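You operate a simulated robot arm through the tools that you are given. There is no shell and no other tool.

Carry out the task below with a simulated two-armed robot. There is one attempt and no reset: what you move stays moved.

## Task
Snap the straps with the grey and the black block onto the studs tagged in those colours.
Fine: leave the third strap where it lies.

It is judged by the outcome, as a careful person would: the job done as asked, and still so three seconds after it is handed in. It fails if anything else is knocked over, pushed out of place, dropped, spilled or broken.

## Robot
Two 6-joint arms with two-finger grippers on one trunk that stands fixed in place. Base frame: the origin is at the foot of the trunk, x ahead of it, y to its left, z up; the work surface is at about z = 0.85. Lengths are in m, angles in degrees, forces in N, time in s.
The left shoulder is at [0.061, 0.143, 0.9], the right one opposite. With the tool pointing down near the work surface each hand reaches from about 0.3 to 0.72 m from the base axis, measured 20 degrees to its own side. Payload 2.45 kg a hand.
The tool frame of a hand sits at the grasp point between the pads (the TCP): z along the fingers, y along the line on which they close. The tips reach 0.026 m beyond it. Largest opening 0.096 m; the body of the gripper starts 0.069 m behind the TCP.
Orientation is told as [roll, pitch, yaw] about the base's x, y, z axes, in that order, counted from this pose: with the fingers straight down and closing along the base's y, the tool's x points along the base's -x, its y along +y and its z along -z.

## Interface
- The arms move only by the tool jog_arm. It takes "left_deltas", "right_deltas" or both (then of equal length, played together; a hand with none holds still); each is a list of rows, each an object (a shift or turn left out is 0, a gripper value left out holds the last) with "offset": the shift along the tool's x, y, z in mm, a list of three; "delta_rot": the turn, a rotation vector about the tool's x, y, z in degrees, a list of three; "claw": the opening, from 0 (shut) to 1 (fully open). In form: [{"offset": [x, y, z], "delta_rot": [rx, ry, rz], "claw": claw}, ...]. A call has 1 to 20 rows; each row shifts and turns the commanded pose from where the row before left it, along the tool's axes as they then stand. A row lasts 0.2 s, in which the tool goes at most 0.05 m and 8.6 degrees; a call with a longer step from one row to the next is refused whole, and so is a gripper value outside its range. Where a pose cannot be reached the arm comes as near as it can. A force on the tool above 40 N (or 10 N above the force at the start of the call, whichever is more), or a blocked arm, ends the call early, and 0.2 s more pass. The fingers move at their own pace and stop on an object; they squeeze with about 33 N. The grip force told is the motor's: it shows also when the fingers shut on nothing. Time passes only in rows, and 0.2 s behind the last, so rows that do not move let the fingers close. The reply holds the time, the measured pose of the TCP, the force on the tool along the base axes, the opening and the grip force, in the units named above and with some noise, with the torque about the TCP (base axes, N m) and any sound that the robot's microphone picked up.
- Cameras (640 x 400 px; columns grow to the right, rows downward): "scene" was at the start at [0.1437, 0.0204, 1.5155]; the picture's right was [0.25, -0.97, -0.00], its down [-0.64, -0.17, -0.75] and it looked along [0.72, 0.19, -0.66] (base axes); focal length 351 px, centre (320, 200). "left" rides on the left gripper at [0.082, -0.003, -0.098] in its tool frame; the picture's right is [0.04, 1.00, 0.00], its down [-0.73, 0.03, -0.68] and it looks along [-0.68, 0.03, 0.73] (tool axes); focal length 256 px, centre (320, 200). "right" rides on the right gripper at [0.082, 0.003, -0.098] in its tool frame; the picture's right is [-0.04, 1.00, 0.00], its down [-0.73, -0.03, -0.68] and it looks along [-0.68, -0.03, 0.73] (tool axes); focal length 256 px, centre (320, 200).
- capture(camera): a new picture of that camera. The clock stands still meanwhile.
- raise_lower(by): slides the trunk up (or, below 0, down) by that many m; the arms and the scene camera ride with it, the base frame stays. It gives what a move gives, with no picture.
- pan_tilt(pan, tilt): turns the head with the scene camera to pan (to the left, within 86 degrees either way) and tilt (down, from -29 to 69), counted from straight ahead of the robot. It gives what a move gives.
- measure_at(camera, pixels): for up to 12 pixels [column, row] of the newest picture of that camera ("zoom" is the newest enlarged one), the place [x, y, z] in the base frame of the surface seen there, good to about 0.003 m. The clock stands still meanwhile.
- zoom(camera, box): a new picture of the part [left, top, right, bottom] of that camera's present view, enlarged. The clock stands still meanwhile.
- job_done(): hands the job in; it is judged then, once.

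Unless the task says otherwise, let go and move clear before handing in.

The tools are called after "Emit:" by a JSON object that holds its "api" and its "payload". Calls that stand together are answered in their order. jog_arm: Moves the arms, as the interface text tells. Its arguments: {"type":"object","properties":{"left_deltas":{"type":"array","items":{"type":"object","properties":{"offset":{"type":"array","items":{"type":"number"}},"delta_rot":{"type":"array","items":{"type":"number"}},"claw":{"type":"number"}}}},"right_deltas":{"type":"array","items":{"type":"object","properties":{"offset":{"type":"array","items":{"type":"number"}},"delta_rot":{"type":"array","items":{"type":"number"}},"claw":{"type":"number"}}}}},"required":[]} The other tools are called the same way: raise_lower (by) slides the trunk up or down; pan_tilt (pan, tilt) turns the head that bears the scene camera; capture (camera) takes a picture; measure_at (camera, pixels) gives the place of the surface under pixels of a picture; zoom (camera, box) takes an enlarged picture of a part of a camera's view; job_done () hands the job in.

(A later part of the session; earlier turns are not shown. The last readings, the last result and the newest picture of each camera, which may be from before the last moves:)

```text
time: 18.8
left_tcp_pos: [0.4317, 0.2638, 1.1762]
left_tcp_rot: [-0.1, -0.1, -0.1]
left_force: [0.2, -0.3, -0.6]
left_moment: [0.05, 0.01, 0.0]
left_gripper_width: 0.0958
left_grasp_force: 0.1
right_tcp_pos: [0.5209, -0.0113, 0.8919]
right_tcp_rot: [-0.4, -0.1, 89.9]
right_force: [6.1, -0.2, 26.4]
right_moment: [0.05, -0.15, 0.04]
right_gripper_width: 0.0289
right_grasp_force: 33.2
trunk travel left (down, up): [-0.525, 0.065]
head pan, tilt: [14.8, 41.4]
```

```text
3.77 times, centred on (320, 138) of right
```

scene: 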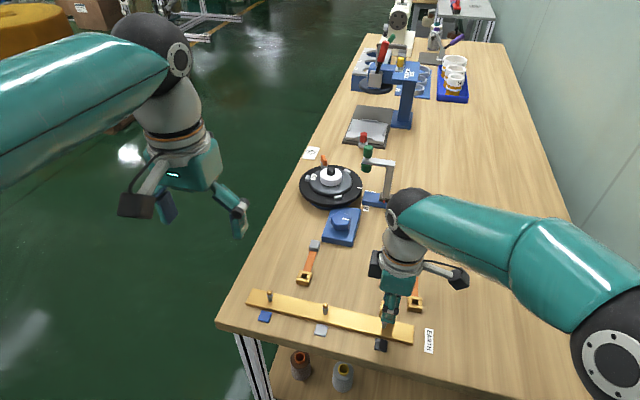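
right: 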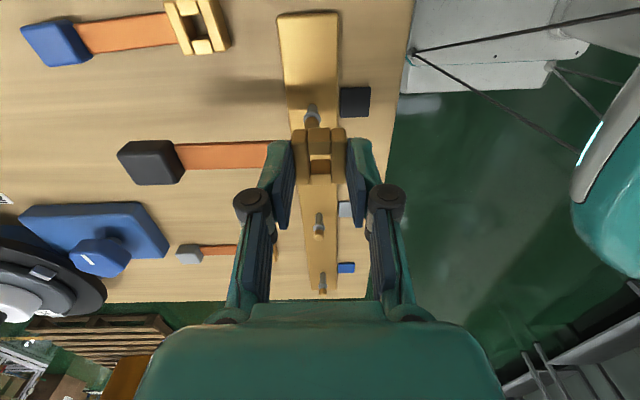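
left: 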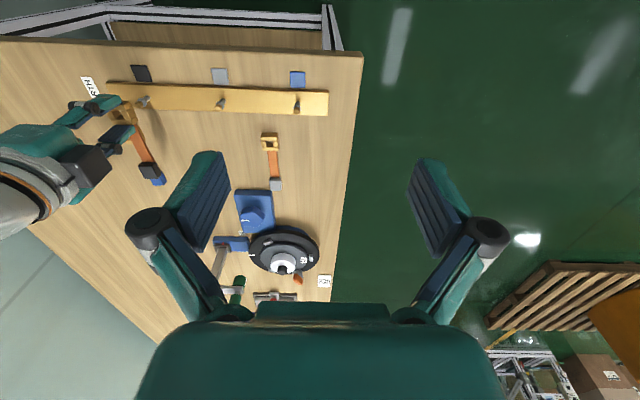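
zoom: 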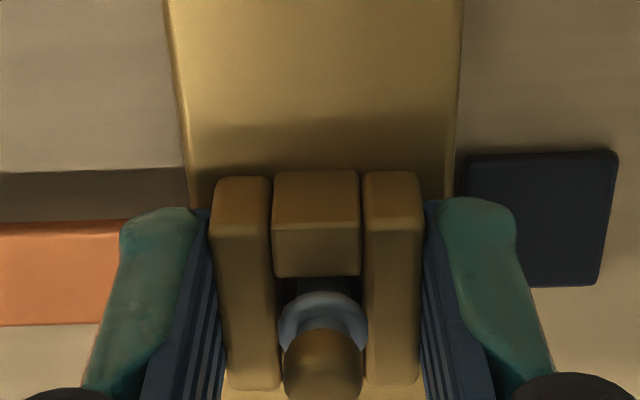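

The clip has slipped slightly in the fingers (its edge moved from row 162 to 172), so it meets firm resistance. I'll measure the clip top, collar and bar heights to see whether it's seated.

Emit:
{"api": "measure_at", "payload": {"camera": "zoom", "pixels": [[240, 240], [390, 240], [315, 250], [240, 370], [390, 370], [300, 315], [345, 315], [320, 350], [240, 100], [400, 100], [320, 300], [315, 190]]}}

Emit:
{"api": "zoom", "payload": {"camera": "left", "box": [100, 75, 180, 125]}}

Emit:
{"api": "zoom", "payload": {"camera": "scene", "box": [380, 290, 430, 350]}}

```text
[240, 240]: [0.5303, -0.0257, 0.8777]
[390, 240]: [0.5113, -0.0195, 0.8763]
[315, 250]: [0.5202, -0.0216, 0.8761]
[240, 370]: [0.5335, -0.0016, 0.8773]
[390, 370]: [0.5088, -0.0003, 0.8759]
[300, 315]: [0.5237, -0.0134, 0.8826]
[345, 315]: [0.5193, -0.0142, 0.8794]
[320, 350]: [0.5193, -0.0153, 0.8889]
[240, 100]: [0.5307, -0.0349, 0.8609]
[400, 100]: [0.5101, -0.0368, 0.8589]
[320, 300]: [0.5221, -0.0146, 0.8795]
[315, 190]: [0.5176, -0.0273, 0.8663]
```

```text
8.00 times, centred on (140, 100) of left
```

zoom: 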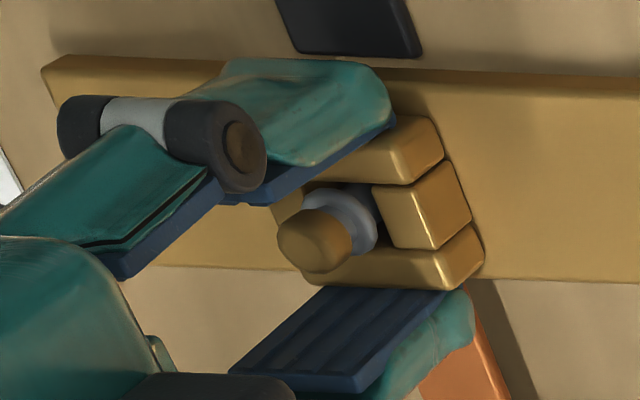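

```text
6.67 times, centred on (405, 320) of scene
```

zoom: 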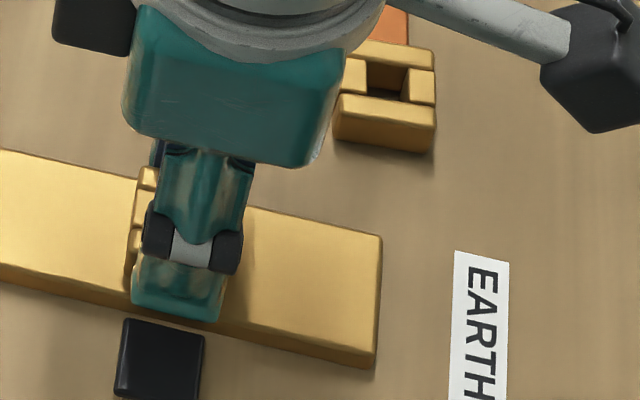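

The clip's top is at z 0.877 with the bar at 0.860 and the clip 17 mm tall, so it is sitting flat on the bar with the collar (0.881) above it. To find out whether it's held, I'll ease up a little and read the force.

Emit:
{"api": "jog_arm", "payload": {"right_deltas": [{"offset": [0, 0, -2]}, {"offset": [0, 0, -2]}, {}]}}

Emit:
{"api": "zoom", "payload": {"camera": "right", "box": [265, 85, 375, 191]}}

```text
time: 19.6
left_tcp_pos: [0.432, 0.2625, 1.1744]
left_tcp_rot: [0.0, 0.0, -0.1]
left_force: [0.0, 0.8, -0.1]
left_moment: [0.03, 0.01, -0.03]
left_gripper_width: 0.0962
left_grasp_force: 0.0
right_tcp_pos: [0.5185, -0.0111, 0.8933]
right_tcp_rot: [0.3, 0.1, 90.0]
right_force: [0.3, 0.3, -1.0]
right_moment: [-0.01, 0.06, 0.04]
right_gripper_width: 0.029
right_grasp_force: 33.0
trunk travel left (down, up): [-0.525, 0.065]
head pan, tilt: [14.8, 41.4]
```

```text
3.77 times, centred on (320, 138) of right
```

zoom: 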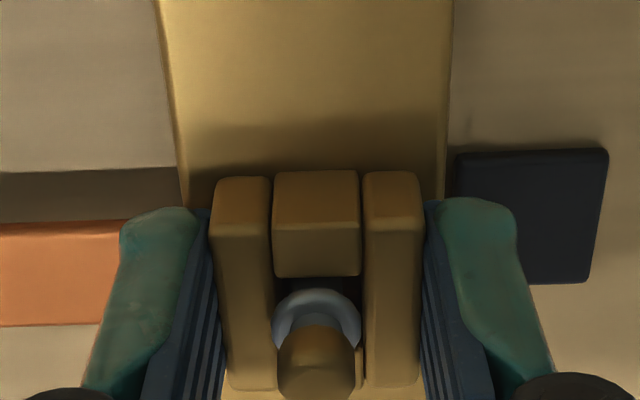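

Force is back near zero. I'll lift another 3 mm to see if the clip is retained by the collar.

Emit:
{"api": "jog_arm", "payload": {"right_deltas": [{"offset": [0, 0, -1.5]}, {"offset": [0, 0, -1.5]}, {}]}}

Emit:
{"api": "zoom", "payload": {"camera": "right", "box": [265, 85, 375, 191]}}

Emit:
{"api": "zoom", "payload": {"camera": "left", "box": [100, 75, 180, 125]}}

```text
time: 20.4
left_tcp_pos: [0.4339, 0.2631, 1.1742]
left_tcp_rot: [-0.1, 0.0, -0.2]
left_force: [0.3, 0.8, 0.3]
left_moment: [0.0, -0.01, 0.02]
left_gripper_width: 0.0961
left_grasp_force: 0.0
right_tcp_pos: [0.5208, -0.0117, 0.8973]
right_tcp_rot: [-0.1, 0.0, 90.0]
right_force: [-0.8, 0.4, -0.8]
right_moment: [-0.03, 0.06, -0.04]
right_gripper_width: 0.0291
right_grasp_force: 33.2
trunk travel left (down, up): [-0.525, 0.065]
head pan, tilt: [14.8, 41.4]
```

```text
3.77 times, centred on (320, 138) of right
```

zoom: 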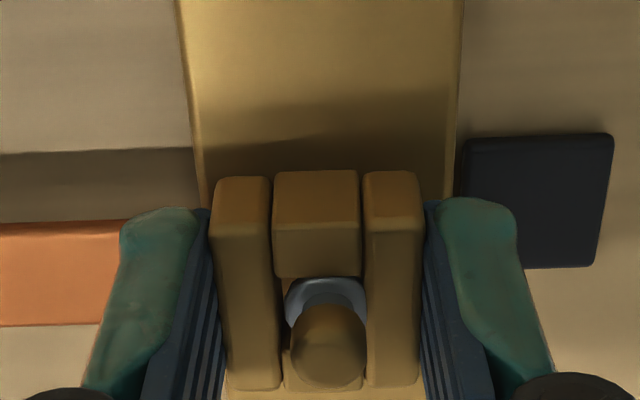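

```text
8.00 times, centred on (140, 100) of left
```

zoom: 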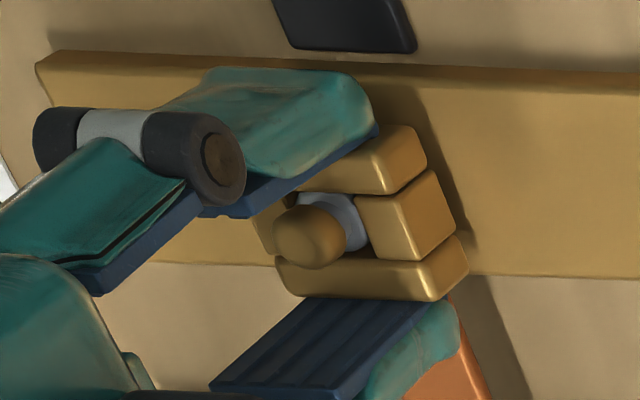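

After lifting 4 mm the clip follows freely (collar back inside the hole at (325,295), force −0.8 N), so it is on the stud but not yet snapped; the grip slips near 26 N. I'll set it back down, let go, rise and look before pressing on the bars from above.

Emit:
{"api": "jog_arm", "payload": {"right_deltas": [{"offset": [0, 0, 2]}, {"offset": [0, 0, 2]}, {"offset": [0, 0, 1]}, {"claw": 0.4}, {}, {"claw": 0.5}, {}, {"offset": [0, 0, -10]}, {"offset": [0, 0, -20]}, {"offset": [0, 0, -20]}, {}]}}

Emit:
{"api": "capture", "payload": {"camera": "right"}}

Emit:
{"api": "zoom", "payload": {"camera": "right", "box": [265, 70, 375, 176]}}

Emit:
{"api": "zoom", "payload": {"camera": "left", "box": [100, 75, 180, 125]}}

```text
time: 22.8
left_tcp_pos: [0.4325, 0.2633, 1.1739]
left_tcp_rot: [0.0, 0.1, -0.1]
left_force: [0.6, 0.8, 0.0]
left_moment: [0.0, 0.0, 0.01]
left_gripper_width: 0.0961
left_grasp_force: 0.1
right_tcp_pos: [0.5197, -0.0117, 0.942]
right_tcp_rot: [0.0, 0.1, 90.0]
right_force: [-0.3, -0.4, 0.5]
right_moment: [0.0, 0.04, 0.03]
right_gripper_width: 0.048
right_grasp_force: 0.0
trunk travel left (down, up): [-0.525, 0.065]
head pan, tilt: [14.8, 41.4]
```

```text
taken
```

right: 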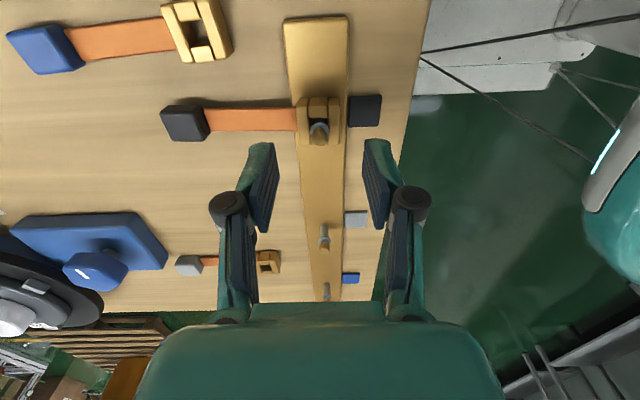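

```text
3.77 times, centred on (320, 123) of right
```

zoom: 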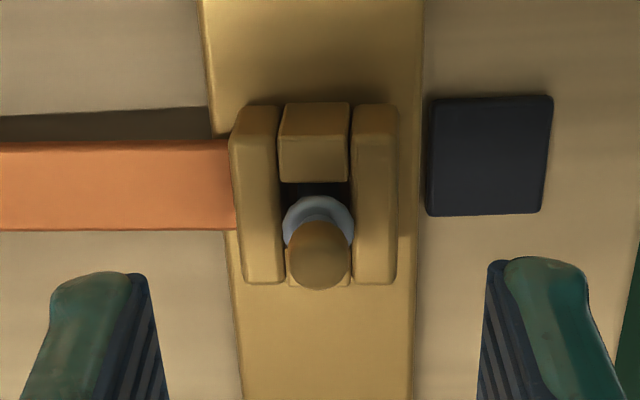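

```text
8.00 times, centred on (140, 100) of left
```

zoom: 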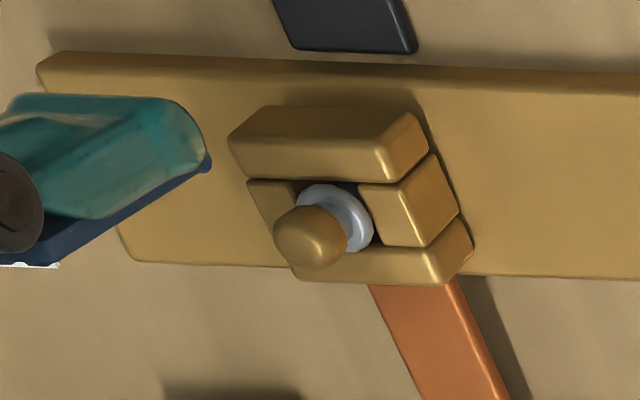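

Released: the clip sits on the black stud with the collar around (318,220) in the zoom. I'll measure its tilt and height.

Emit:
{"api": "measure_at", "payload": {"camera": "right", "pixels": [[185, 122], [178, 115], [190, 130], [230, 120], [280, 120], [303, 110], [333, 110], [303, 135], [333, 135], [318, 113], [319, 132], [319, 123]]}}

Emit:
{"api": "measure_at", "payload": {"camera": "zoom", "pixels": [[300, 135], [280, 145], [370, 150], [400, 205], [340, 265], [430, 260], [340, 195], [355, 210], [310, 230], [260, 200], [500, 200], [430, 330]]}}

```text
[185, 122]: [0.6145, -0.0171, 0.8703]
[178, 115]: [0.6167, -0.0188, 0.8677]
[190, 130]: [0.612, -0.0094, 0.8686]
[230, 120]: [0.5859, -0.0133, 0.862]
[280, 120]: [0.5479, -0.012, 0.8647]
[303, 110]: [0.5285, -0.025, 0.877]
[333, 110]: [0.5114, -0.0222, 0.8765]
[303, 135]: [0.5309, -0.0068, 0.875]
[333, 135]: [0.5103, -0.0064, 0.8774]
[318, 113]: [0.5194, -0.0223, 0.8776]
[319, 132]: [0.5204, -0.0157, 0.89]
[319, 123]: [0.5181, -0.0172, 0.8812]
```

```text
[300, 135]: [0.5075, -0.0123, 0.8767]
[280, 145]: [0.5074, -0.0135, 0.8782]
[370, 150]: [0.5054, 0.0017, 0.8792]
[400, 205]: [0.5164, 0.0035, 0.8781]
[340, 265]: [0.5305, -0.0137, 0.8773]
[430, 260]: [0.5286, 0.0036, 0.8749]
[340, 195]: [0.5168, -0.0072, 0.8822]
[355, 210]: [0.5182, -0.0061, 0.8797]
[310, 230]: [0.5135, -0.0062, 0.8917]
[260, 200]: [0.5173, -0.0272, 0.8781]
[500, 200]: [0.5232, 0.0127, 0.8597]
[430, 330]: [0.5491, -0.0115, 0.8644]
```

The strap is resting loosely with its block end tipped to the table, so it isn't snapped. I'll set the fingers to about 16 mm apart so they straddle the stud head, and press down on both solid bars from above.

Emit:
{"api": "jog_arm", "payload": {"right_deltas": [{"claw": 0.17}, {}, {"offset": [0, 0, 10]}, {"offset": [0, 0, 10]}, {"offset": [0, 0, 6]}, {}]}}

Emit:
{"api": "zoom", "payload": {"camera": "right", "box": [265, 70, 375, 176]}}

Emit:
{"api": "zoom", "payload": {"camera": "left", "box": [100, 75, 180, 125]}}

```text
time: 24.2
left_tcp_pos: [0.4318, 0.2626, 1.1745]
left_tcp_rot: [-0.1, 0.0, -0.1]
left_force: [0.2, -0.3, 0.3]
left_moment: [0.02, -0.03, 0.01]
left_gripper_width: 0.0962
left_grasp_force: 0.1
right_tcp_pos: [0.5189, -0.0109, 0.9166]
right_tcp_rot: [0.1, 0.1, 90.0]
right_force: [-0.6, -0.6, 0.2]
right_moment: [0.0, -0.01, -0.01]
right_gripper_width: 0.0163
right_grasp_force: 0.0
trunk travel left (down, up): [-0.525, 0.065]
head pan, tilt: [14.8, 41.4]
```

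```text
3.77 times, centred on (320, 123) of right
```

zoom: 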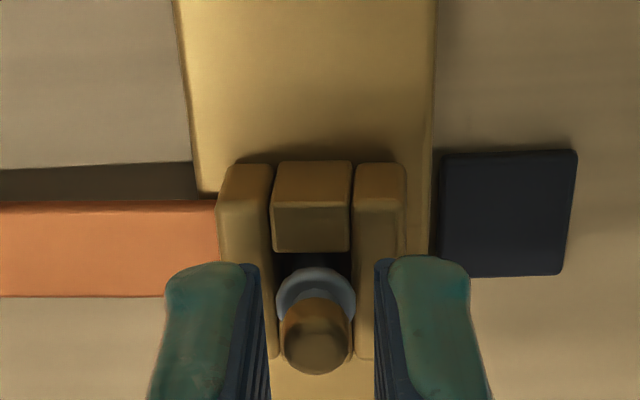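

```text
8.00 times, centred on (140, 100) of left
```

zoom: 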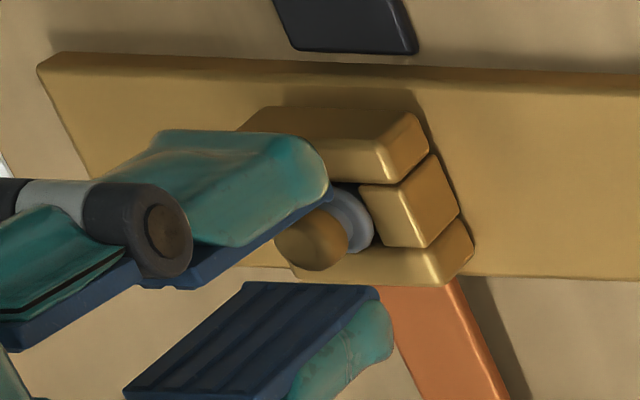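

The fingers straddle the head centrally (gap columns 262–375, head at 317). I'll go down to touch and press.

Emit:
{"api": "jog_arm", "payload": {"right_deltas": [{"offset": [0, 0, 5]}, {"offset": [0, 0, 5]}, {"offset": [0, 0, 2]}, {"offset": [0, 0, 2]}, {}]}}

Emit:
{"api": "zoom", "payload": {"camera": "right", "box": [265, 70, 375, 176]}}

```text
time: 25.4
left_tcp_pos: [0.4329, 0.2629, 1.1745]
left_tcp_rot: [0.0, 0.0, -0.1]
left_force: [-0.4, 1.0, 0.3]
left_moment: [0.0, 0.0, -0.03]
left_gripper_width: 0.0958
left_grasp_force: 0.0
right_tcp_pos: [0.5196, -0.013, 0.902]
right_tcp_rot: [0.0, 0.0, 90.0]
right_force: [0.3, 0.6, 2.8]
right_moment: [-0.01, 0.0, -0.02]
right_gripper_width: 0.0169
right_grasp_force: 0.3
trunk travel left (down, up): [-0.525, 0.065]
head pan, tilt: [14.8, 41.4]
```

```text
3.77 times, centred on (320, 123) of right
```

zoom: 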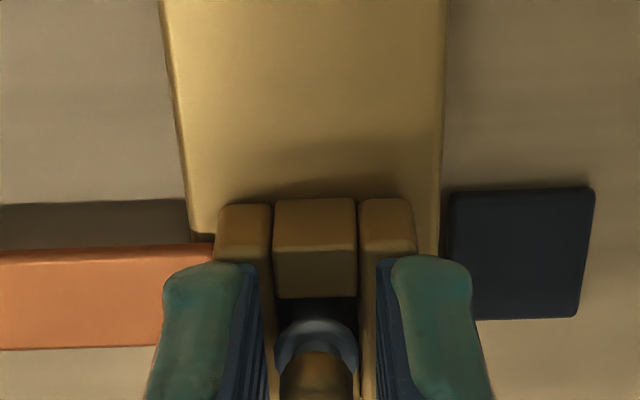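

Contact just made (2.8 N at TCP z 0.902). I'll press in 1.5 mm steps.

Emit:
{"api": "jog_arm", "payload": {"right_deltas": [{"offset": [0, 0, 1.5]}, {"offset": [0, 0, 1.5]}, {"offset": [0, 0, 1.5]}, {}]}}

Emit:
{"api": "zoom", "payload": {"camera": "right", "box": [265, 70, 375, 176]}}

```text
time: 26.4
left_tcp_pos: [0.4302, 0.2617, 1.1747]
left_tcp_rot: [-0.1, -0.1, -0.1]
left_force: [-0.1, 0.3, 0.1]
left_moment: [-0.03, -0.01, 0.01]
left_gripper_width: 0.0959
left_grasp_force: 0.2
right_tcp_pos: [0.5205, -0.0122, 0.9022]
right_tcp_rot: [-0.5, -0.2, 89.9]
right_force: [-1.1, -1.6, 36.5]
right_moment: [-0.07, 0.02, 0.02]
right_gripper_width: 0.0181
right_grasp_force: 5.7
trunk travel left (down, up): [-0.525, 0.065]
head pan, tilt: [14.8, 41.4]
```

```text
3.77 times, centred on (320, 123) of right
```

zoom: 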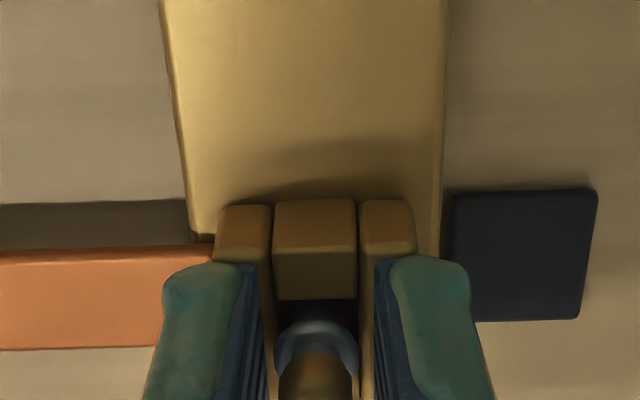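

At 36.5 N the clip doesn't move further and there's no click. Before pressing harder I'll check whether it is level and centred under the fingers.

Emit:
{"api": "capture", "payload": {"camera": "right"}}

Emit:
{"api": "zoom", "payload": {"camera": "left", "box": [80, 75, 180, 185]}}

Emit:
{"api": "zoom", "payload": {"camera": "scene", "box": [360, 260, 440, 350]}}

```text
taken
```

right: 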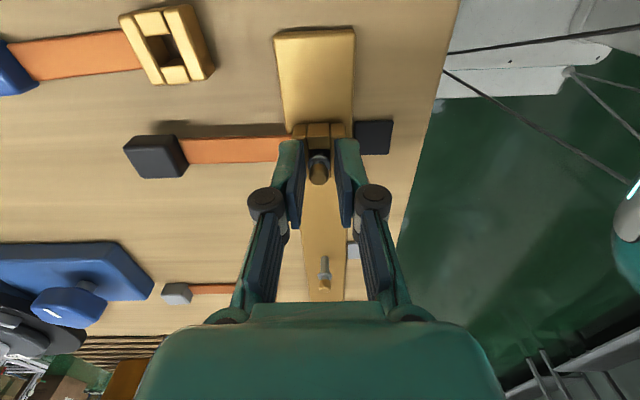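

```text
3.64 times, centred on (130, 130) of left
```

zoom: 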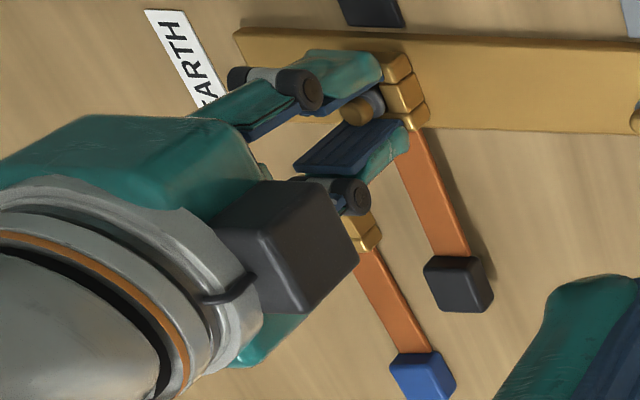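

```text
4.44 times, centred on (400, 305) of scene
```

zoom: 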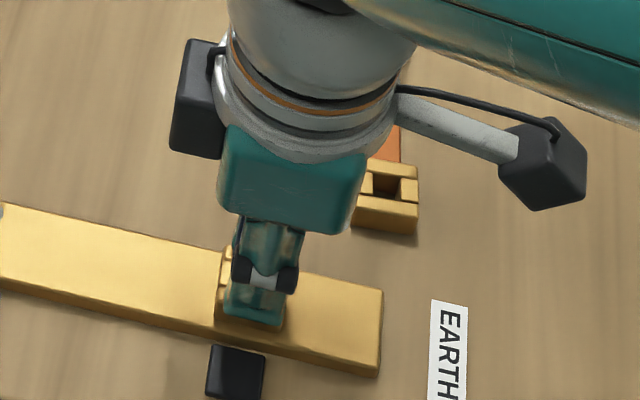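

I'll measure the strip and block heights while it's pressed.

Emit:
{"api": "measure_at", "payload": {"camera": "right", "pixels": [[155, 160], [140, 150], [172, 165], [195, 152], [220, 150], [245, 150], [270, 149], [300, 142], [318, 142], [338, 142], [310, 80], [340, 80]]}}

```text
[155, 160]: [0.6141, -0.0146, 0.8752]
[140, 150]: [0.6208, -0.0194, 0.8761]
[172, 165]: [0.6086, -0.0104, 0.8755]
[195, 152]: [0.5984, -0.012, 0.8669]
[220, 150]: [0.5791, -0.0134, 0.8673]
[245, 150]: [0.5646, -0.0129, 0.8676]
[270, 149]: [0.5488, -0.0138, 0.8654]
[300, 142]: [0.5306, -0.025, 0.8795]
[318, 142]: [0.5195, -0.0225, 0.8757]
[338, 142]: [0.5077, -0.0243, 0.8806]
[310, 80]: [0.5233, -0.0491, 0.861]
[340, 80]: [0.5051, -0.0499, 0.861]
```

Under the press the strap is level (strip 0.867, block top 0.8755) and flat on the bar. I'll press a bit harder to see whether the latch needs more force.

Emit:
{"api": "jog_arm", "payload": {"right_deltas": [{"offset": [0, 0, 1]}, {}, {}]}}

```text
time: 27.2
left_tcp_pos: [0.4296, 0.2626, 1.1768]
left_tcp_rot: [-0.1, -0.2, -0.1]
left_force: [0.2, 1.0, -0.2]
left_moment: [0.02, 0.01, 0.04]
left_gripper_width: 0.0958
left_grasp_force: 0.0
right_tcp_pos: [0.5184, -0.0124, 0.9014]
right_tcp_rot: [-0.5, -0.2, 89.9]
right_force: [2.9, -2.8, 39.1]
right_moment: [-0.22, 0.34, -0.01]
right_gripper_width: 0.0162
right_grasp_force: 10.6
trunk travel left (down, up): [-0.525, 0.065]
head pan, tilt: [14.8, 41.4]
```

Force is 39 N with some moment (0.34 N m about y). I'll look before doing anything more.

Emit:
{"api": "zoom", "payload": {"camera": "right", "box": [265, 100, 375, 206]}}

Emit:
{"api": "zoom", "payload": {"camera": "left", "box": [100, 75, 180, 125]}}

```text
3.77 times, centred on (320, 153) of right
```

zoom: 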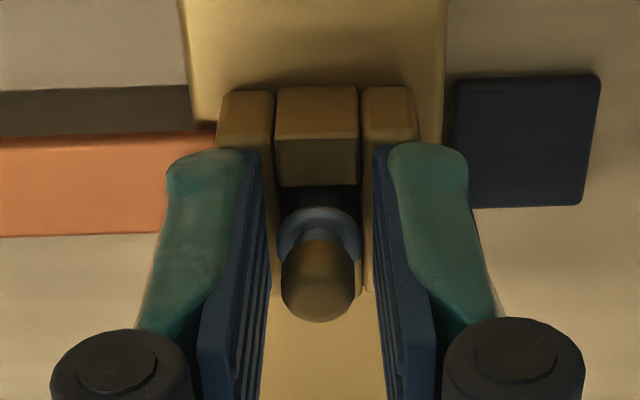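

```text
8.00 times, centred on (140, 100) of left
```

zoom: 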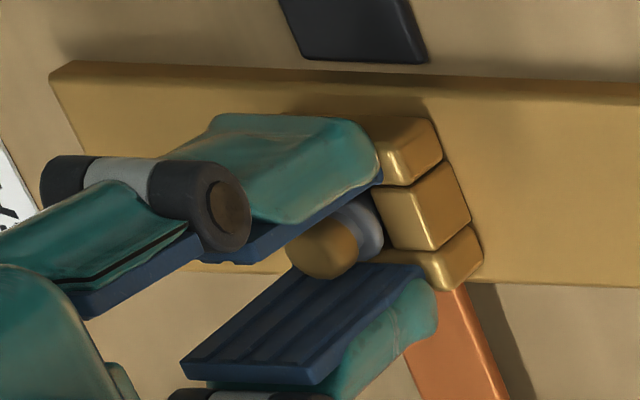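

The clip is fully down under the fingers but I can't tell if it latched. I'll ease off, regrip the bars and do a proper pull test with small lifts.

Emit:
{"api": "jog_arm", "payload": {"right_deltas": [{"offset": [0, 0, -3]}, {"offset": [0, 0, -4]}, {"offset": [0, 0, -5]}, {"claw": 0.45}, {}, {}, {"offset": [0, 0, 5]}, {}]}}

Emit:
{"api": "zoom", "payload": {"camera": "right", "box": [265, 70, 375, 176]}}

Emit:
{"api": "capture", "payload": {"camera": "right"}}

```text
time: 29.0
left_tcp_pos: [0.4324, 0.2627, 1.1738]
left_tcp_rot: [-0.1, 0.0, -0.1]
left_force: [0.0, -0.5, 0.1]
left_moment: [-0.01, -0.02, 0.02]
left_gripper_width: 0.0959
left_grasp_force: 0.0
right_tcp_pos: [0.52, -0.012, 0.906]
right_tcp_rot: [0.1, 0.0, 90.0]
right_force: [0.8, -0.1, 0.1]
right_moment: [0.0, -0.01, 0.03]
right_gripper_width: 0.0429
right_grasp_force: 0.0
trunk travel left (down, up): [-0.525, 0.065]
head pan, tilt: [14.8, 41.4]
```

```text
3.77 times, centred on (320, 123) of right
```

zoom: 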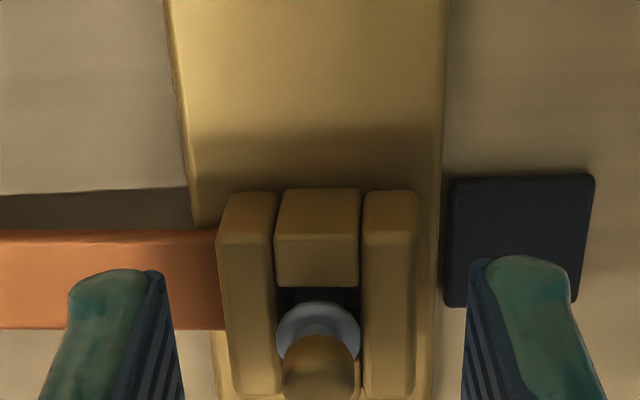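

```text
taken
```

right: 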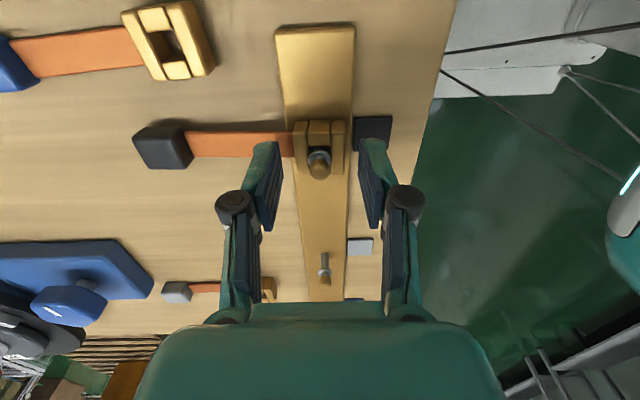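

The strap tipped back to its resting tilt. I'll lower 11 mm, grip the bars, and lift 5 mm, reading the force.

Emit:
{"api": "jog_arm", "payload": {"right_deltas": [{"offset": [0, 0, 6]}, {"offset": [0, 0, 5]}, {"claw": 0.3}, {"claw": 0.1}, {"claw": 0}, {}, {"offset": [0, 0, -2]}, {"offset": [0, 0, -2]}, {"offset": [0, 0, -1]}, {}]}}

Emit:
{"api": "zoom", "payload": {"camera": "right", "box": [265, 85, 375, 191]}}

Emit:
{"api": "zoom", "payload": {"camera": "left", "box": [100, 75, 180, 125]}}

```text
time: 31.2
left_tcp_pos: [0.4332, 0.2631, 1.174]
left_tcp_rot: [-0.1, -0.1, -0.1]
left_force: [0.7, -1.3, -0.6]
left_moment: [0.0, 0.0, -0.03]
left_gripper_width: 0.0963
left_grasp_force: 0.1
right_tcp_pos: [0.5197, -0.0116, 0.8981]
right_tcp_rot: [0.0, 0.0, 90.0]
right_force: [-0.2, 0.0, -0.5]
right_moment: [0.0, 0.0, 0.02]
right_gripper_width: 0.0293
right_grasp_force: 33.4
trunk travel left (down, up): [-0.525, 0.065]
head pan, tilt: [14.8, 41.4]
```

```text
3.77 times, centred on (320, 138) of right
```

zoom: 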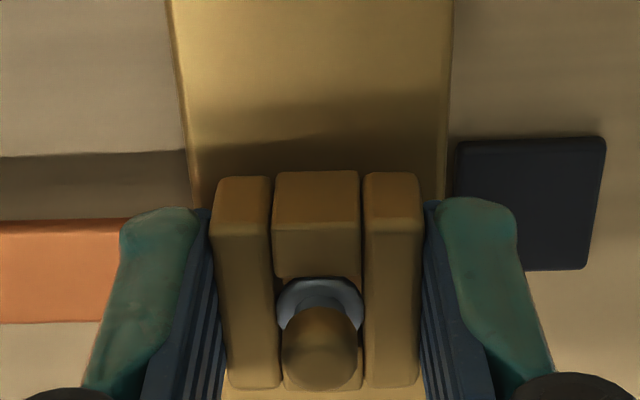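

```text
8.00 times, centred on (140, 100) of left
```

zoom: 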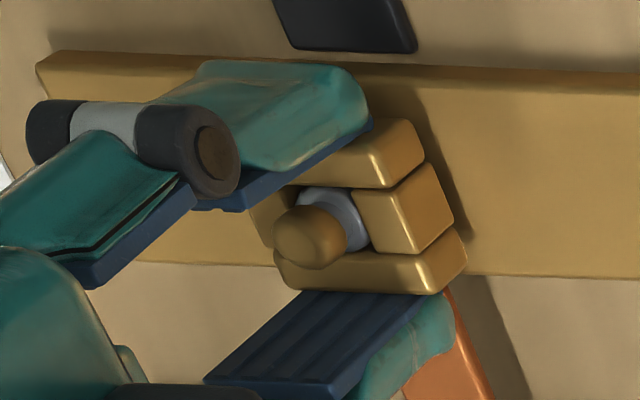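

Lifted to TCP z 0.898, still no force. I'll lift another 3 mm.

Emit:
{"api": "jog_arm", "payload": {"right_deltas": [{"offset": [0, 0, -1.5]}, {"offset": [0, 0, -1.5]}, {}]}}

Emit:
{"api": "zoom", "payload": {"camera": "right", "box": [265, 85, 375, 191]}}

Emit:
{"api": "zoom", "payload": {"camera": "left", "box": [100, 75, 180, 125]}}

```text
time: 32.0
left_tcp_pos: [0.4332, 0.2629, 1.1743]
left_tcp_rot: [-0.1, 0.0, 0.0]
left_force: [-0.4, 1.0, 0.0]
left_moment: [0.04, 0.02, 0.01]
left_gripper_width: 0.0958
left_grasp_force: 0.0
right_tcp_pos: [0.5181, -0.0109, 0.9002]
right_tcp_rot: [0.0, 0.1, 90.1]
right_force: [-0.6, -0.1, -1.2]
right_moment: [0.01, 0.02, -0.01]
right_gripper_width: 0.0291
right_grasp_force: 32.8
trunk travel left (down, up): [-0.525, 0.065]
head pan, tilt: [14.8, 41.4]
```

```text
3.77 times, centred on (320, 138) of right
```

zoom: 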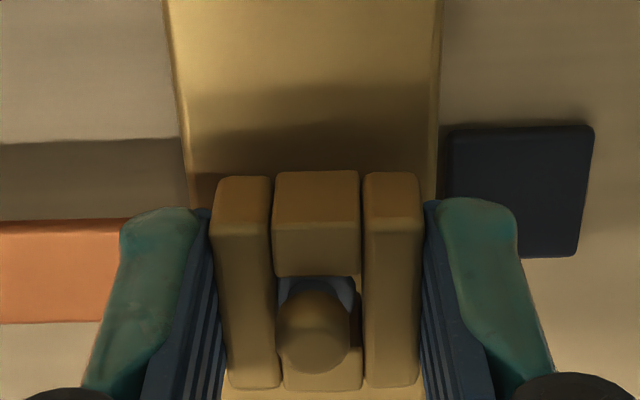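

```text
8.00 times, centred on (140, 100) of left
```

zoom: 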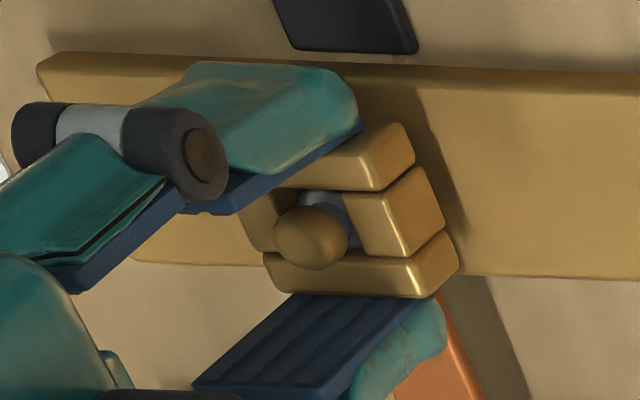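

The collar slides freely through the hole, so I need to know whether the side jaws move at all. I'll take a tight zoom of the clip in hand with the collar inside it, then lift it clear and compare.

Emit:
{"api": "zoom", "payload": {"camera": "right", "box": [285, 125, 355, 195]}}

Emit:
{"api": "jog_arm", "payload": {"right_deltas": [{"offset": [0, 0, -5]}, {"offset": [0, 0, -10]}, {"offset": [0, 0, -10]}, {"offset": [0, 0, -5]}, {}, {}]}}

Emit:
{"api": "zoom", "payload": {"camera": "right", "box": [285, 125, 355, 195]}}

Emit:
{"api": "zoom", "payload": {"camera": "left", "box": [70, 75, 150, 125]}}

```text
5.71 times, centred on (320, 160) of right
```

zoom: 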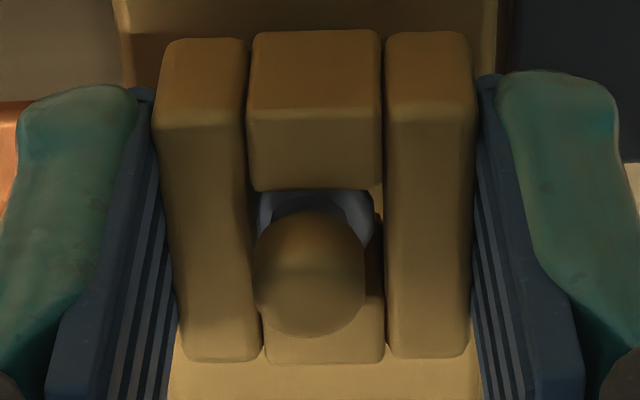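

```text
time: 33.4
left_tcp_pos: [0.4328, 0.2635, 1.1742]
left_tcp_rot: [-0.1, 0.0, -0.1]
left_force: [0.4, 0.2, -0.1]
left_moment: [0.0, 0.0, 0.01]
left_gripper_width: 0.0961
left_grasp_force: 0.1
right_tcp_pos: [0.5201, -0.01, 0.9312]
right_tcp_rot: [0.0, 0.0, 90.0]
right_force: [0.6, -0.3, -0.9]
right_moment: [0.01, 0.05, 0.03]
right_gripper_width: 0.0292
right_grasp_force: 33.0
trunk travel left (down, up): [-0.525, 0.065]
head pan, tilt: [14.8, 41.4]
```

```text
5.71 times, centred on (320, 160) of right
```

zoom: 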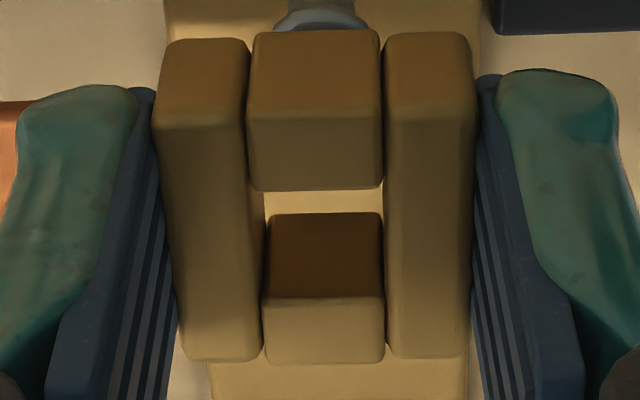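

```text
8.00 times, centred on (110, 100) of left
```

zoom: 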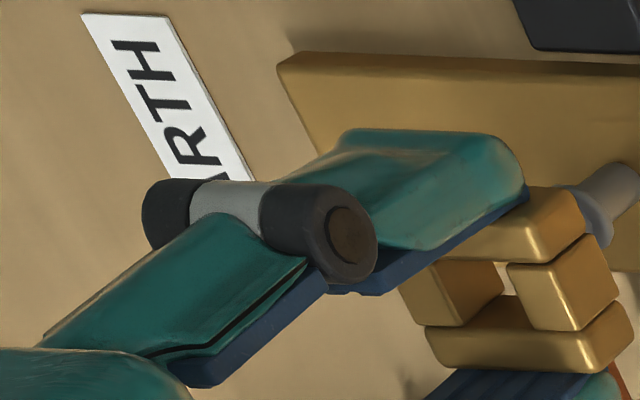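

The two zooms are identical in the clip's shape, so the clip is a rigid ring and the latch must come from seating with enough push and good centring. I'll lower it onto the stud again and then feel out the sideways play to centre it exactly.

Emit:
{"api": "jog_arm", "payload": {"right_deltas": [{"offset": [0, 0, 8]}, {"offset": [0, 0, 8]}, {"offset": [0, 0, 8]}, {"offset": [0, 0, 8]}, {"offset": [0, 0, 3]}, {}, {}]}}

Emit:
{"api": "zoom", "payload": {"camera": "right", "box": [285, 125, 355, 195]}}

```text
time: 35.0
left_tcp_pos: [0.4324, 0.2628, 1.1742]
left_tcp_rot: [-0.1, 0.0, -0.1]
left_force: [0.7, 0.4, -0.2]
left_moment: [-0.01, 0.0, 0.01]
left_gripper_width: 0.0961
left_grasp_force: 0.2
right_tcp_pos: [0.5197, -0.0118, 0.8982]
right_tcp_rot: [0.1, 0.0, 90.1]
right_force: [0.0, 0.8, -1.6]
right_moment: [-0.02, 0.02, 0.04]
right_gripper_width: 0.029
right_grasp_force: 33.1
trunk travel left (down, up): [-0.525, 0.065]
head pan, tilt: [14.8, 41.4]
```

```text
5.71 times, centred on (320, 160) of right
```

zoom: 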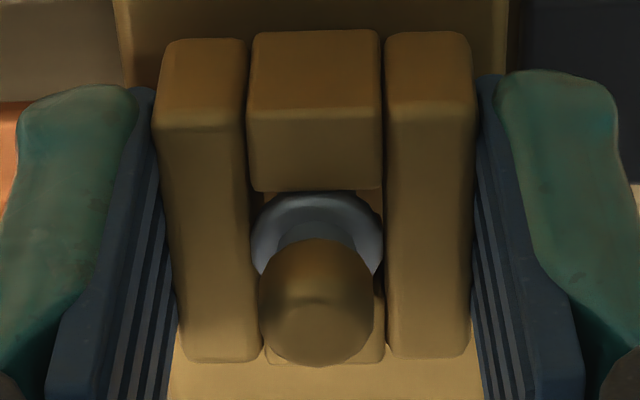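

The collar spans the whole gap between the bars (columns 250–383), so it is well centred. I'll press on down by small steps.

Emit:
{"api": "jog_arm", "payload": {"right_deltas": [{"offset": [0, 0, 2]}, {"offset": [0, 0, 2]}, {"offset": [0, 0, 1]}, {}]}}

Emit:
{"api": "zoom", "payload": {"camera": "right", "box": [285, 125, 355, 195]}}

```text
time: 36.0
left_tcp_pos: [0.43, 0.2636, 1.1754]
left_tcp_rot: [-0.1, -0.2, -0.2]
left_force: [-0.2, -0.8, -0.3]
left_moment: [-0.05, 0.0, 0.02]
left_gripper_width: 0.0958
left_grasp_force: 0.1
right_tcp_pos: [0.5198, -0.0115, 0.892]
right_tcp_rot: [-0.2, -0.1, 90.0]
right_force: [0.6, -4.9, 16.5]
right_moment: [-0.26, -0.11, -0.03]
right_gripper_width: 0.0292
right_grasp_force: 32.7
trunk travel left (down, up): [-0.525, 0.065]
head pan, tilt: [14.8, 41.4]
```

```text
5.71 times, centred on (320, 160) of right
```

zoom: 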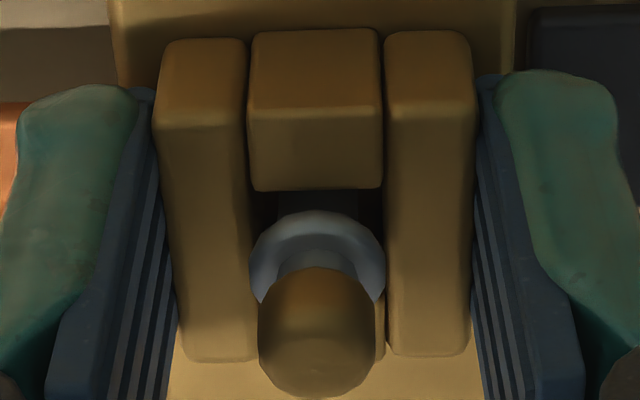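

Upward force is 16.5 N with −4.9 N sideways, so the hand is leaning slightly to +y. I'll relieve that sideways load and press a little more.

Emit:
{"api": "jog_arm", "payload": {"right_deltas": [{"offset": [0.8, 0, 0]}, {"offset": [0, 0, 1]}, {}]}}

Emit:
{"api": "jog_arm", "payload": {"right_deltas": [{"offset": [0.5, 0, 0.5]}, {}]}}

Emit:
{"api": "zoom", "payload": {"camera": "right", "box": [285, 125, 355, 195]}}

```text
time: 36.8
left_tcp_pos: [0.431, 0.2628, 1.175]
left_tcp_rot: [0.0, -0.2, -0.1]
left_force: [-0.4, 0.4, -1.2]
left_moment: [-0.03, 0.01, -0.01]
left_gripper_width: 0.096
left_grasp_force: 0.0
right_tcp_pos: [0.5183, -0.0105, 0.8913]
right_tcp_rot: [-0.2, -0.1, 89.9]
right_force: [7.6, -0.8, 25.9]
right_moment: [-0.07, -0.16, 0.01]
right_gripper_width: 0.0292
right_grasp_force: 33.1
trunk travel left (down, up): [-0.525, 0.065]
head pan, tilt: [14.8, 41.4]
```

```text
time: 37.4
left_tcp_pos: [0.4314, 0.2631, 1.1752]
left_tcp_rot: [-0.1, -0.1, -0.2]
left_force: [0.3, -0.3, -0.4]
left_moment: [0.0, 0.0, 0.0]
left_gripper_width: 0.0958
left_grasp_force: 0.1
right_tcp_pos: [0.52, -0.0111, 0.8919]
right_tcp_rot: [-0.2, -0.1, 89.9]
right_force: [6.8, 5.7, 26.0]
right_moment: [0.16, -0.23, -0.02]
right_gripper_width: 0.0291
right_grasp_force: 33.4
trunk travel left (down, up): [-0.525, 0.065]
head pan, tilt: [14.8, 41.4]
```

```text
5.71 times, centred on (320, 160) of right
```

zoom: 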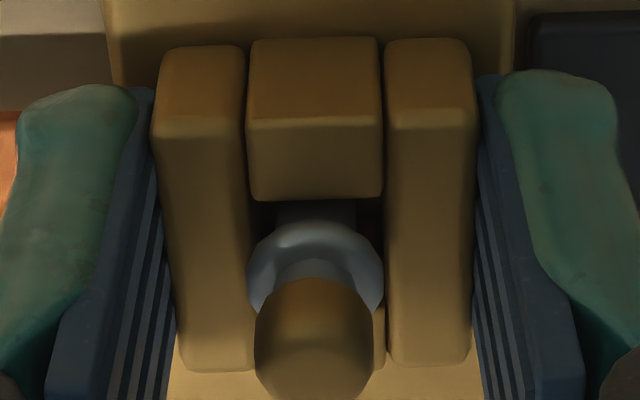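

The grip slips at 26 N again without a click. I'll unload, release, and do the straddled press from above again, this time with higher force in controlled increments.

Emit:
{"api": "jog_arm", "payload": {"right_deltas": [{"offset": [-0.8, 0, -2]}, {"offset": [0, 0, -1]}, {"claw": 0.35}, {}, {"offset": [0, 0, -10]}, {"offset": [0, 0, -10]}, {"claw": 0.17}, {}, {}]}}

Emit:
{"api": "zoom", "payload": {"camera": "right", "box": [265, 85, 375, 191]}}

```text
time: 39.4
left_tcp_pos: [0.4314, 0.263, 1.1753]
left_tcp_rot: [-0.1, 0.0, -0.1]
left_force: [1.0, -0.9, 0.3]
left_moment: [0.05, 0.0, 0.01]
left_gripper_width: 0.0961
left_grasp_force: 0.0
right_tcp_pos: [0.5202, -0.0122, 0.9138]
right_tcp_rot: [0.0, 0.0, 90.1]
right_force: [-0.2, 0.8, -0.8]
right_moment: [0.0, -0.01, 0.0]
right_gripper_width: 0.0165
right_grasp_force: 0.1
trunk travel left (down, up): [-0.525, 0.065]
head pan, tilt: [14.8, 41.4]
```

```text
3.77 times, centred on (320, 138) of right
```

zoom: 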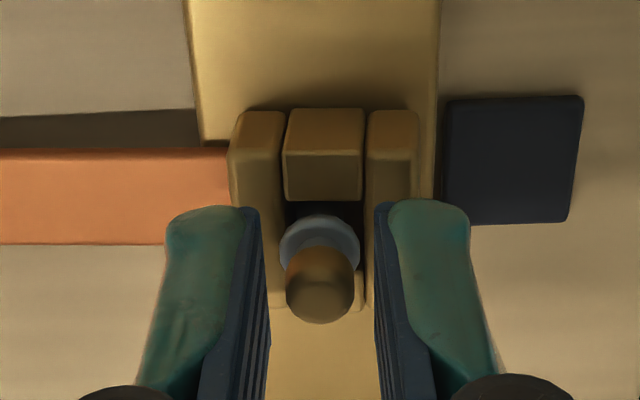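

Fingers (gap columns 262–375) straddle the head (320) again. Pressing down now.

Emit:
{"api": "jog_arm", "payload": {"right_deltas": [{"offset": [0, 0, 5]}, {"offset": [0, 0, 5]}, {"offset": [0, 0, 2]}, {"offset": [0, 0, 1.5]}, {"offset": [0, 0, 1.5]}, {}]}}

Emit:
{"api": "jog_arm", "payload": {"right_deltas": [{"offset": [0, 0, 1]}, {}]}}

Emit:
{"api": "jog_arm", "payload": {"right_deltas": [{"offset": [0, 0, 1]}, {}]}}

```text
time: 40.8
left_tcp_pos: [0.4294, 0.2631, 1.176]
left_tcp_rot: [0.0, -0.3, -0.1]
left_force: [0.3, 0.4, -1.2]
left_moment: [0.03, 0.0, 0.02]
left_gripper_width: 0.0961
left_grasp_force: 0.1
right_tcp_pos: [0.5193, -0.0117, 0.9002]
right_tcp_rot: [-0.4, -0.2, 89.9]
right_force: [-0.7, 5.2, 29.2]
right_moment: [0.14, 0.11, 0.0]
right_gripper_width: 0.0168
right_grasp_force: 0.1
trunk travel left (down, up): [-0.525, 0.065]
head pan, tilt: [14.8, 41.4]
```

```text
time: 41.5
left_tcp_pos: [0.4305, 0.2625, 1.1745]
left_tcp_rot: [-0.1, -0.1, -0.1]
left_force: [-0.2, 0.4, -0.4]
left_moment: [0.01, -0.01, 0.0]
left_gripper_width: 0.0959
left_grasp_force: 0.1
right_tcp_pos: [0.5192, -0.0125, 0.9015]
right_tcp_rot: [-0.4, -0.2, 89.8]
right_force: [-8.5, 0.2, 16.4]
right_moment: [-0.23, 0.38, -0.01]
right_gripper_width: 0.0158
right_grasp_force: 29.6
trunk travel left (down, up): [-0.525, 0.065]
head pan, tilt: [14.8, 41.4]
stopped in row 2 (right hand): the force on the tool passed its limit at 42 N (the readings are from after the stop); the commanded pose is now the measured one
```

```text
time: 42.1
left_tcp_pos: [0.4308, 0.2627, 1.1757]
left_tcp_rot: [-0.1, -0.1, -0.2]
left_force: [0.0, -0.4, -0.5]
left_moment: [0.01, 0.0, 0.01]
left_gripper_width: 0.0962
left_grasp_force: 0.1
right_tcp_pos: [0.5207, -0.0122, 0.902]
right_tcp_rot: [-0.6, -0.2, 89.8]
right_force: [-3.3, 0.1, 23.3]
right_moment: [-0.06, 0.25, 0.0]
right_gripper_width: 0.0171
right_grasp_force: 0.2
trunk travel left (down, up): [-0.525, 0.065]
head pan, tilt: [14.8, 41.4]
```

It reached 42 N without a click. I'll look closely at the clip and stud from several views.

Emit:
{"api": "zoom", "payload": {"camera": "right", "box": [265, 95, 375, 201]}}

Emit:
{"api": "zoom", "payload": {"camera": "left", "box": [110, 75, 170, 115]}}

Emit:
{"api": "zoom", "payload": {"camera": "scene", "box": [310, 290, 350, 325]}}

```text
3.77 times, centred on (320, 148) of right
```

zoom: 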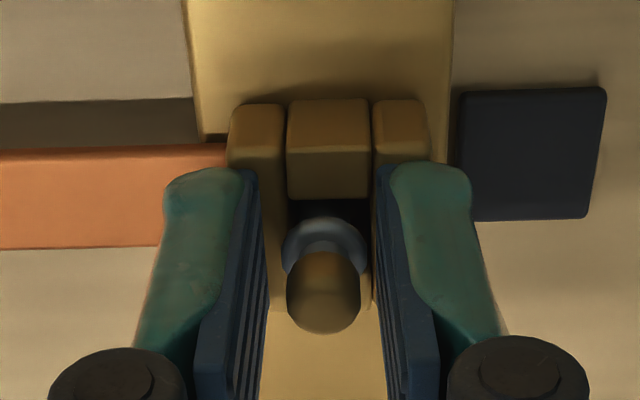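

```text
10.00 times, centred on (140, 95) of left
```

zoom: 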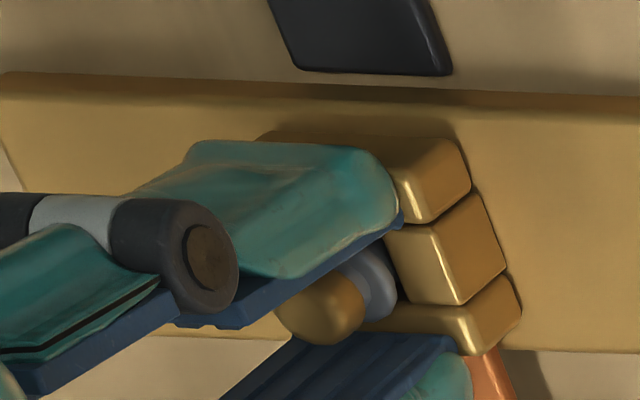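

```text
11.43 times, centred on (330, 308) of scene
```

zoom: 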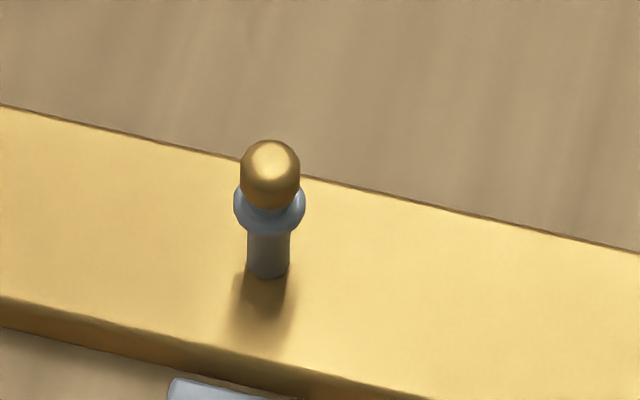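

The seated clip is right under the collar, but readings come only at the end of each call, so I may have passed a light detent unnoticed. I'll regrip and do a fine pull test, reading force every 0.7 mm.

Emit:
{"api": "jog_arm", "payload": {"right_deltas": [{"offset": [0, 0, -4]}, {"offset": [0, 0, -8]}, {"claw": 0.45}, {}, {}, {"offset": [0, 0, 8]}, {"offset": [0, 0, 9]}, {"offset": [0, 0, 2.5]}, {}]}}

Emit:
{"api": "capture", "payload": {"camera": "right"}}

```text
time: 44.1
left_tcp_pos: [0.4325, 0.2627, 1.1761]
left_tcp_rot: [-0.1, -0.1, -0.1]
left_force: [0.0, 0.5, 1.4]
left_moment: [0.03, -0.01, -0.02]
left_gripper_width: 0.0961
left_grasp_force: 0.1
right_tcp_pos: [0.5214, -0.0125, 0.8915]
right_tcp_rot: [-0.3, -0.2, 89.9]
right_force: [0.1, -0.1, 0.3]
right_moment: [0.02, -0.02, 0.0]
right_gripper_width: 0.0431
right_grasp_force: 0.1
trunk travel left (down, up): [-0.525, 0.065]
head pan, tilt: [14.8, 41.4]
```

```text
taken
```

right: 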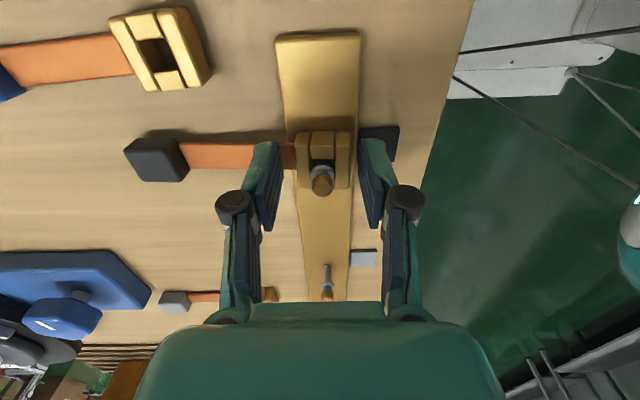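

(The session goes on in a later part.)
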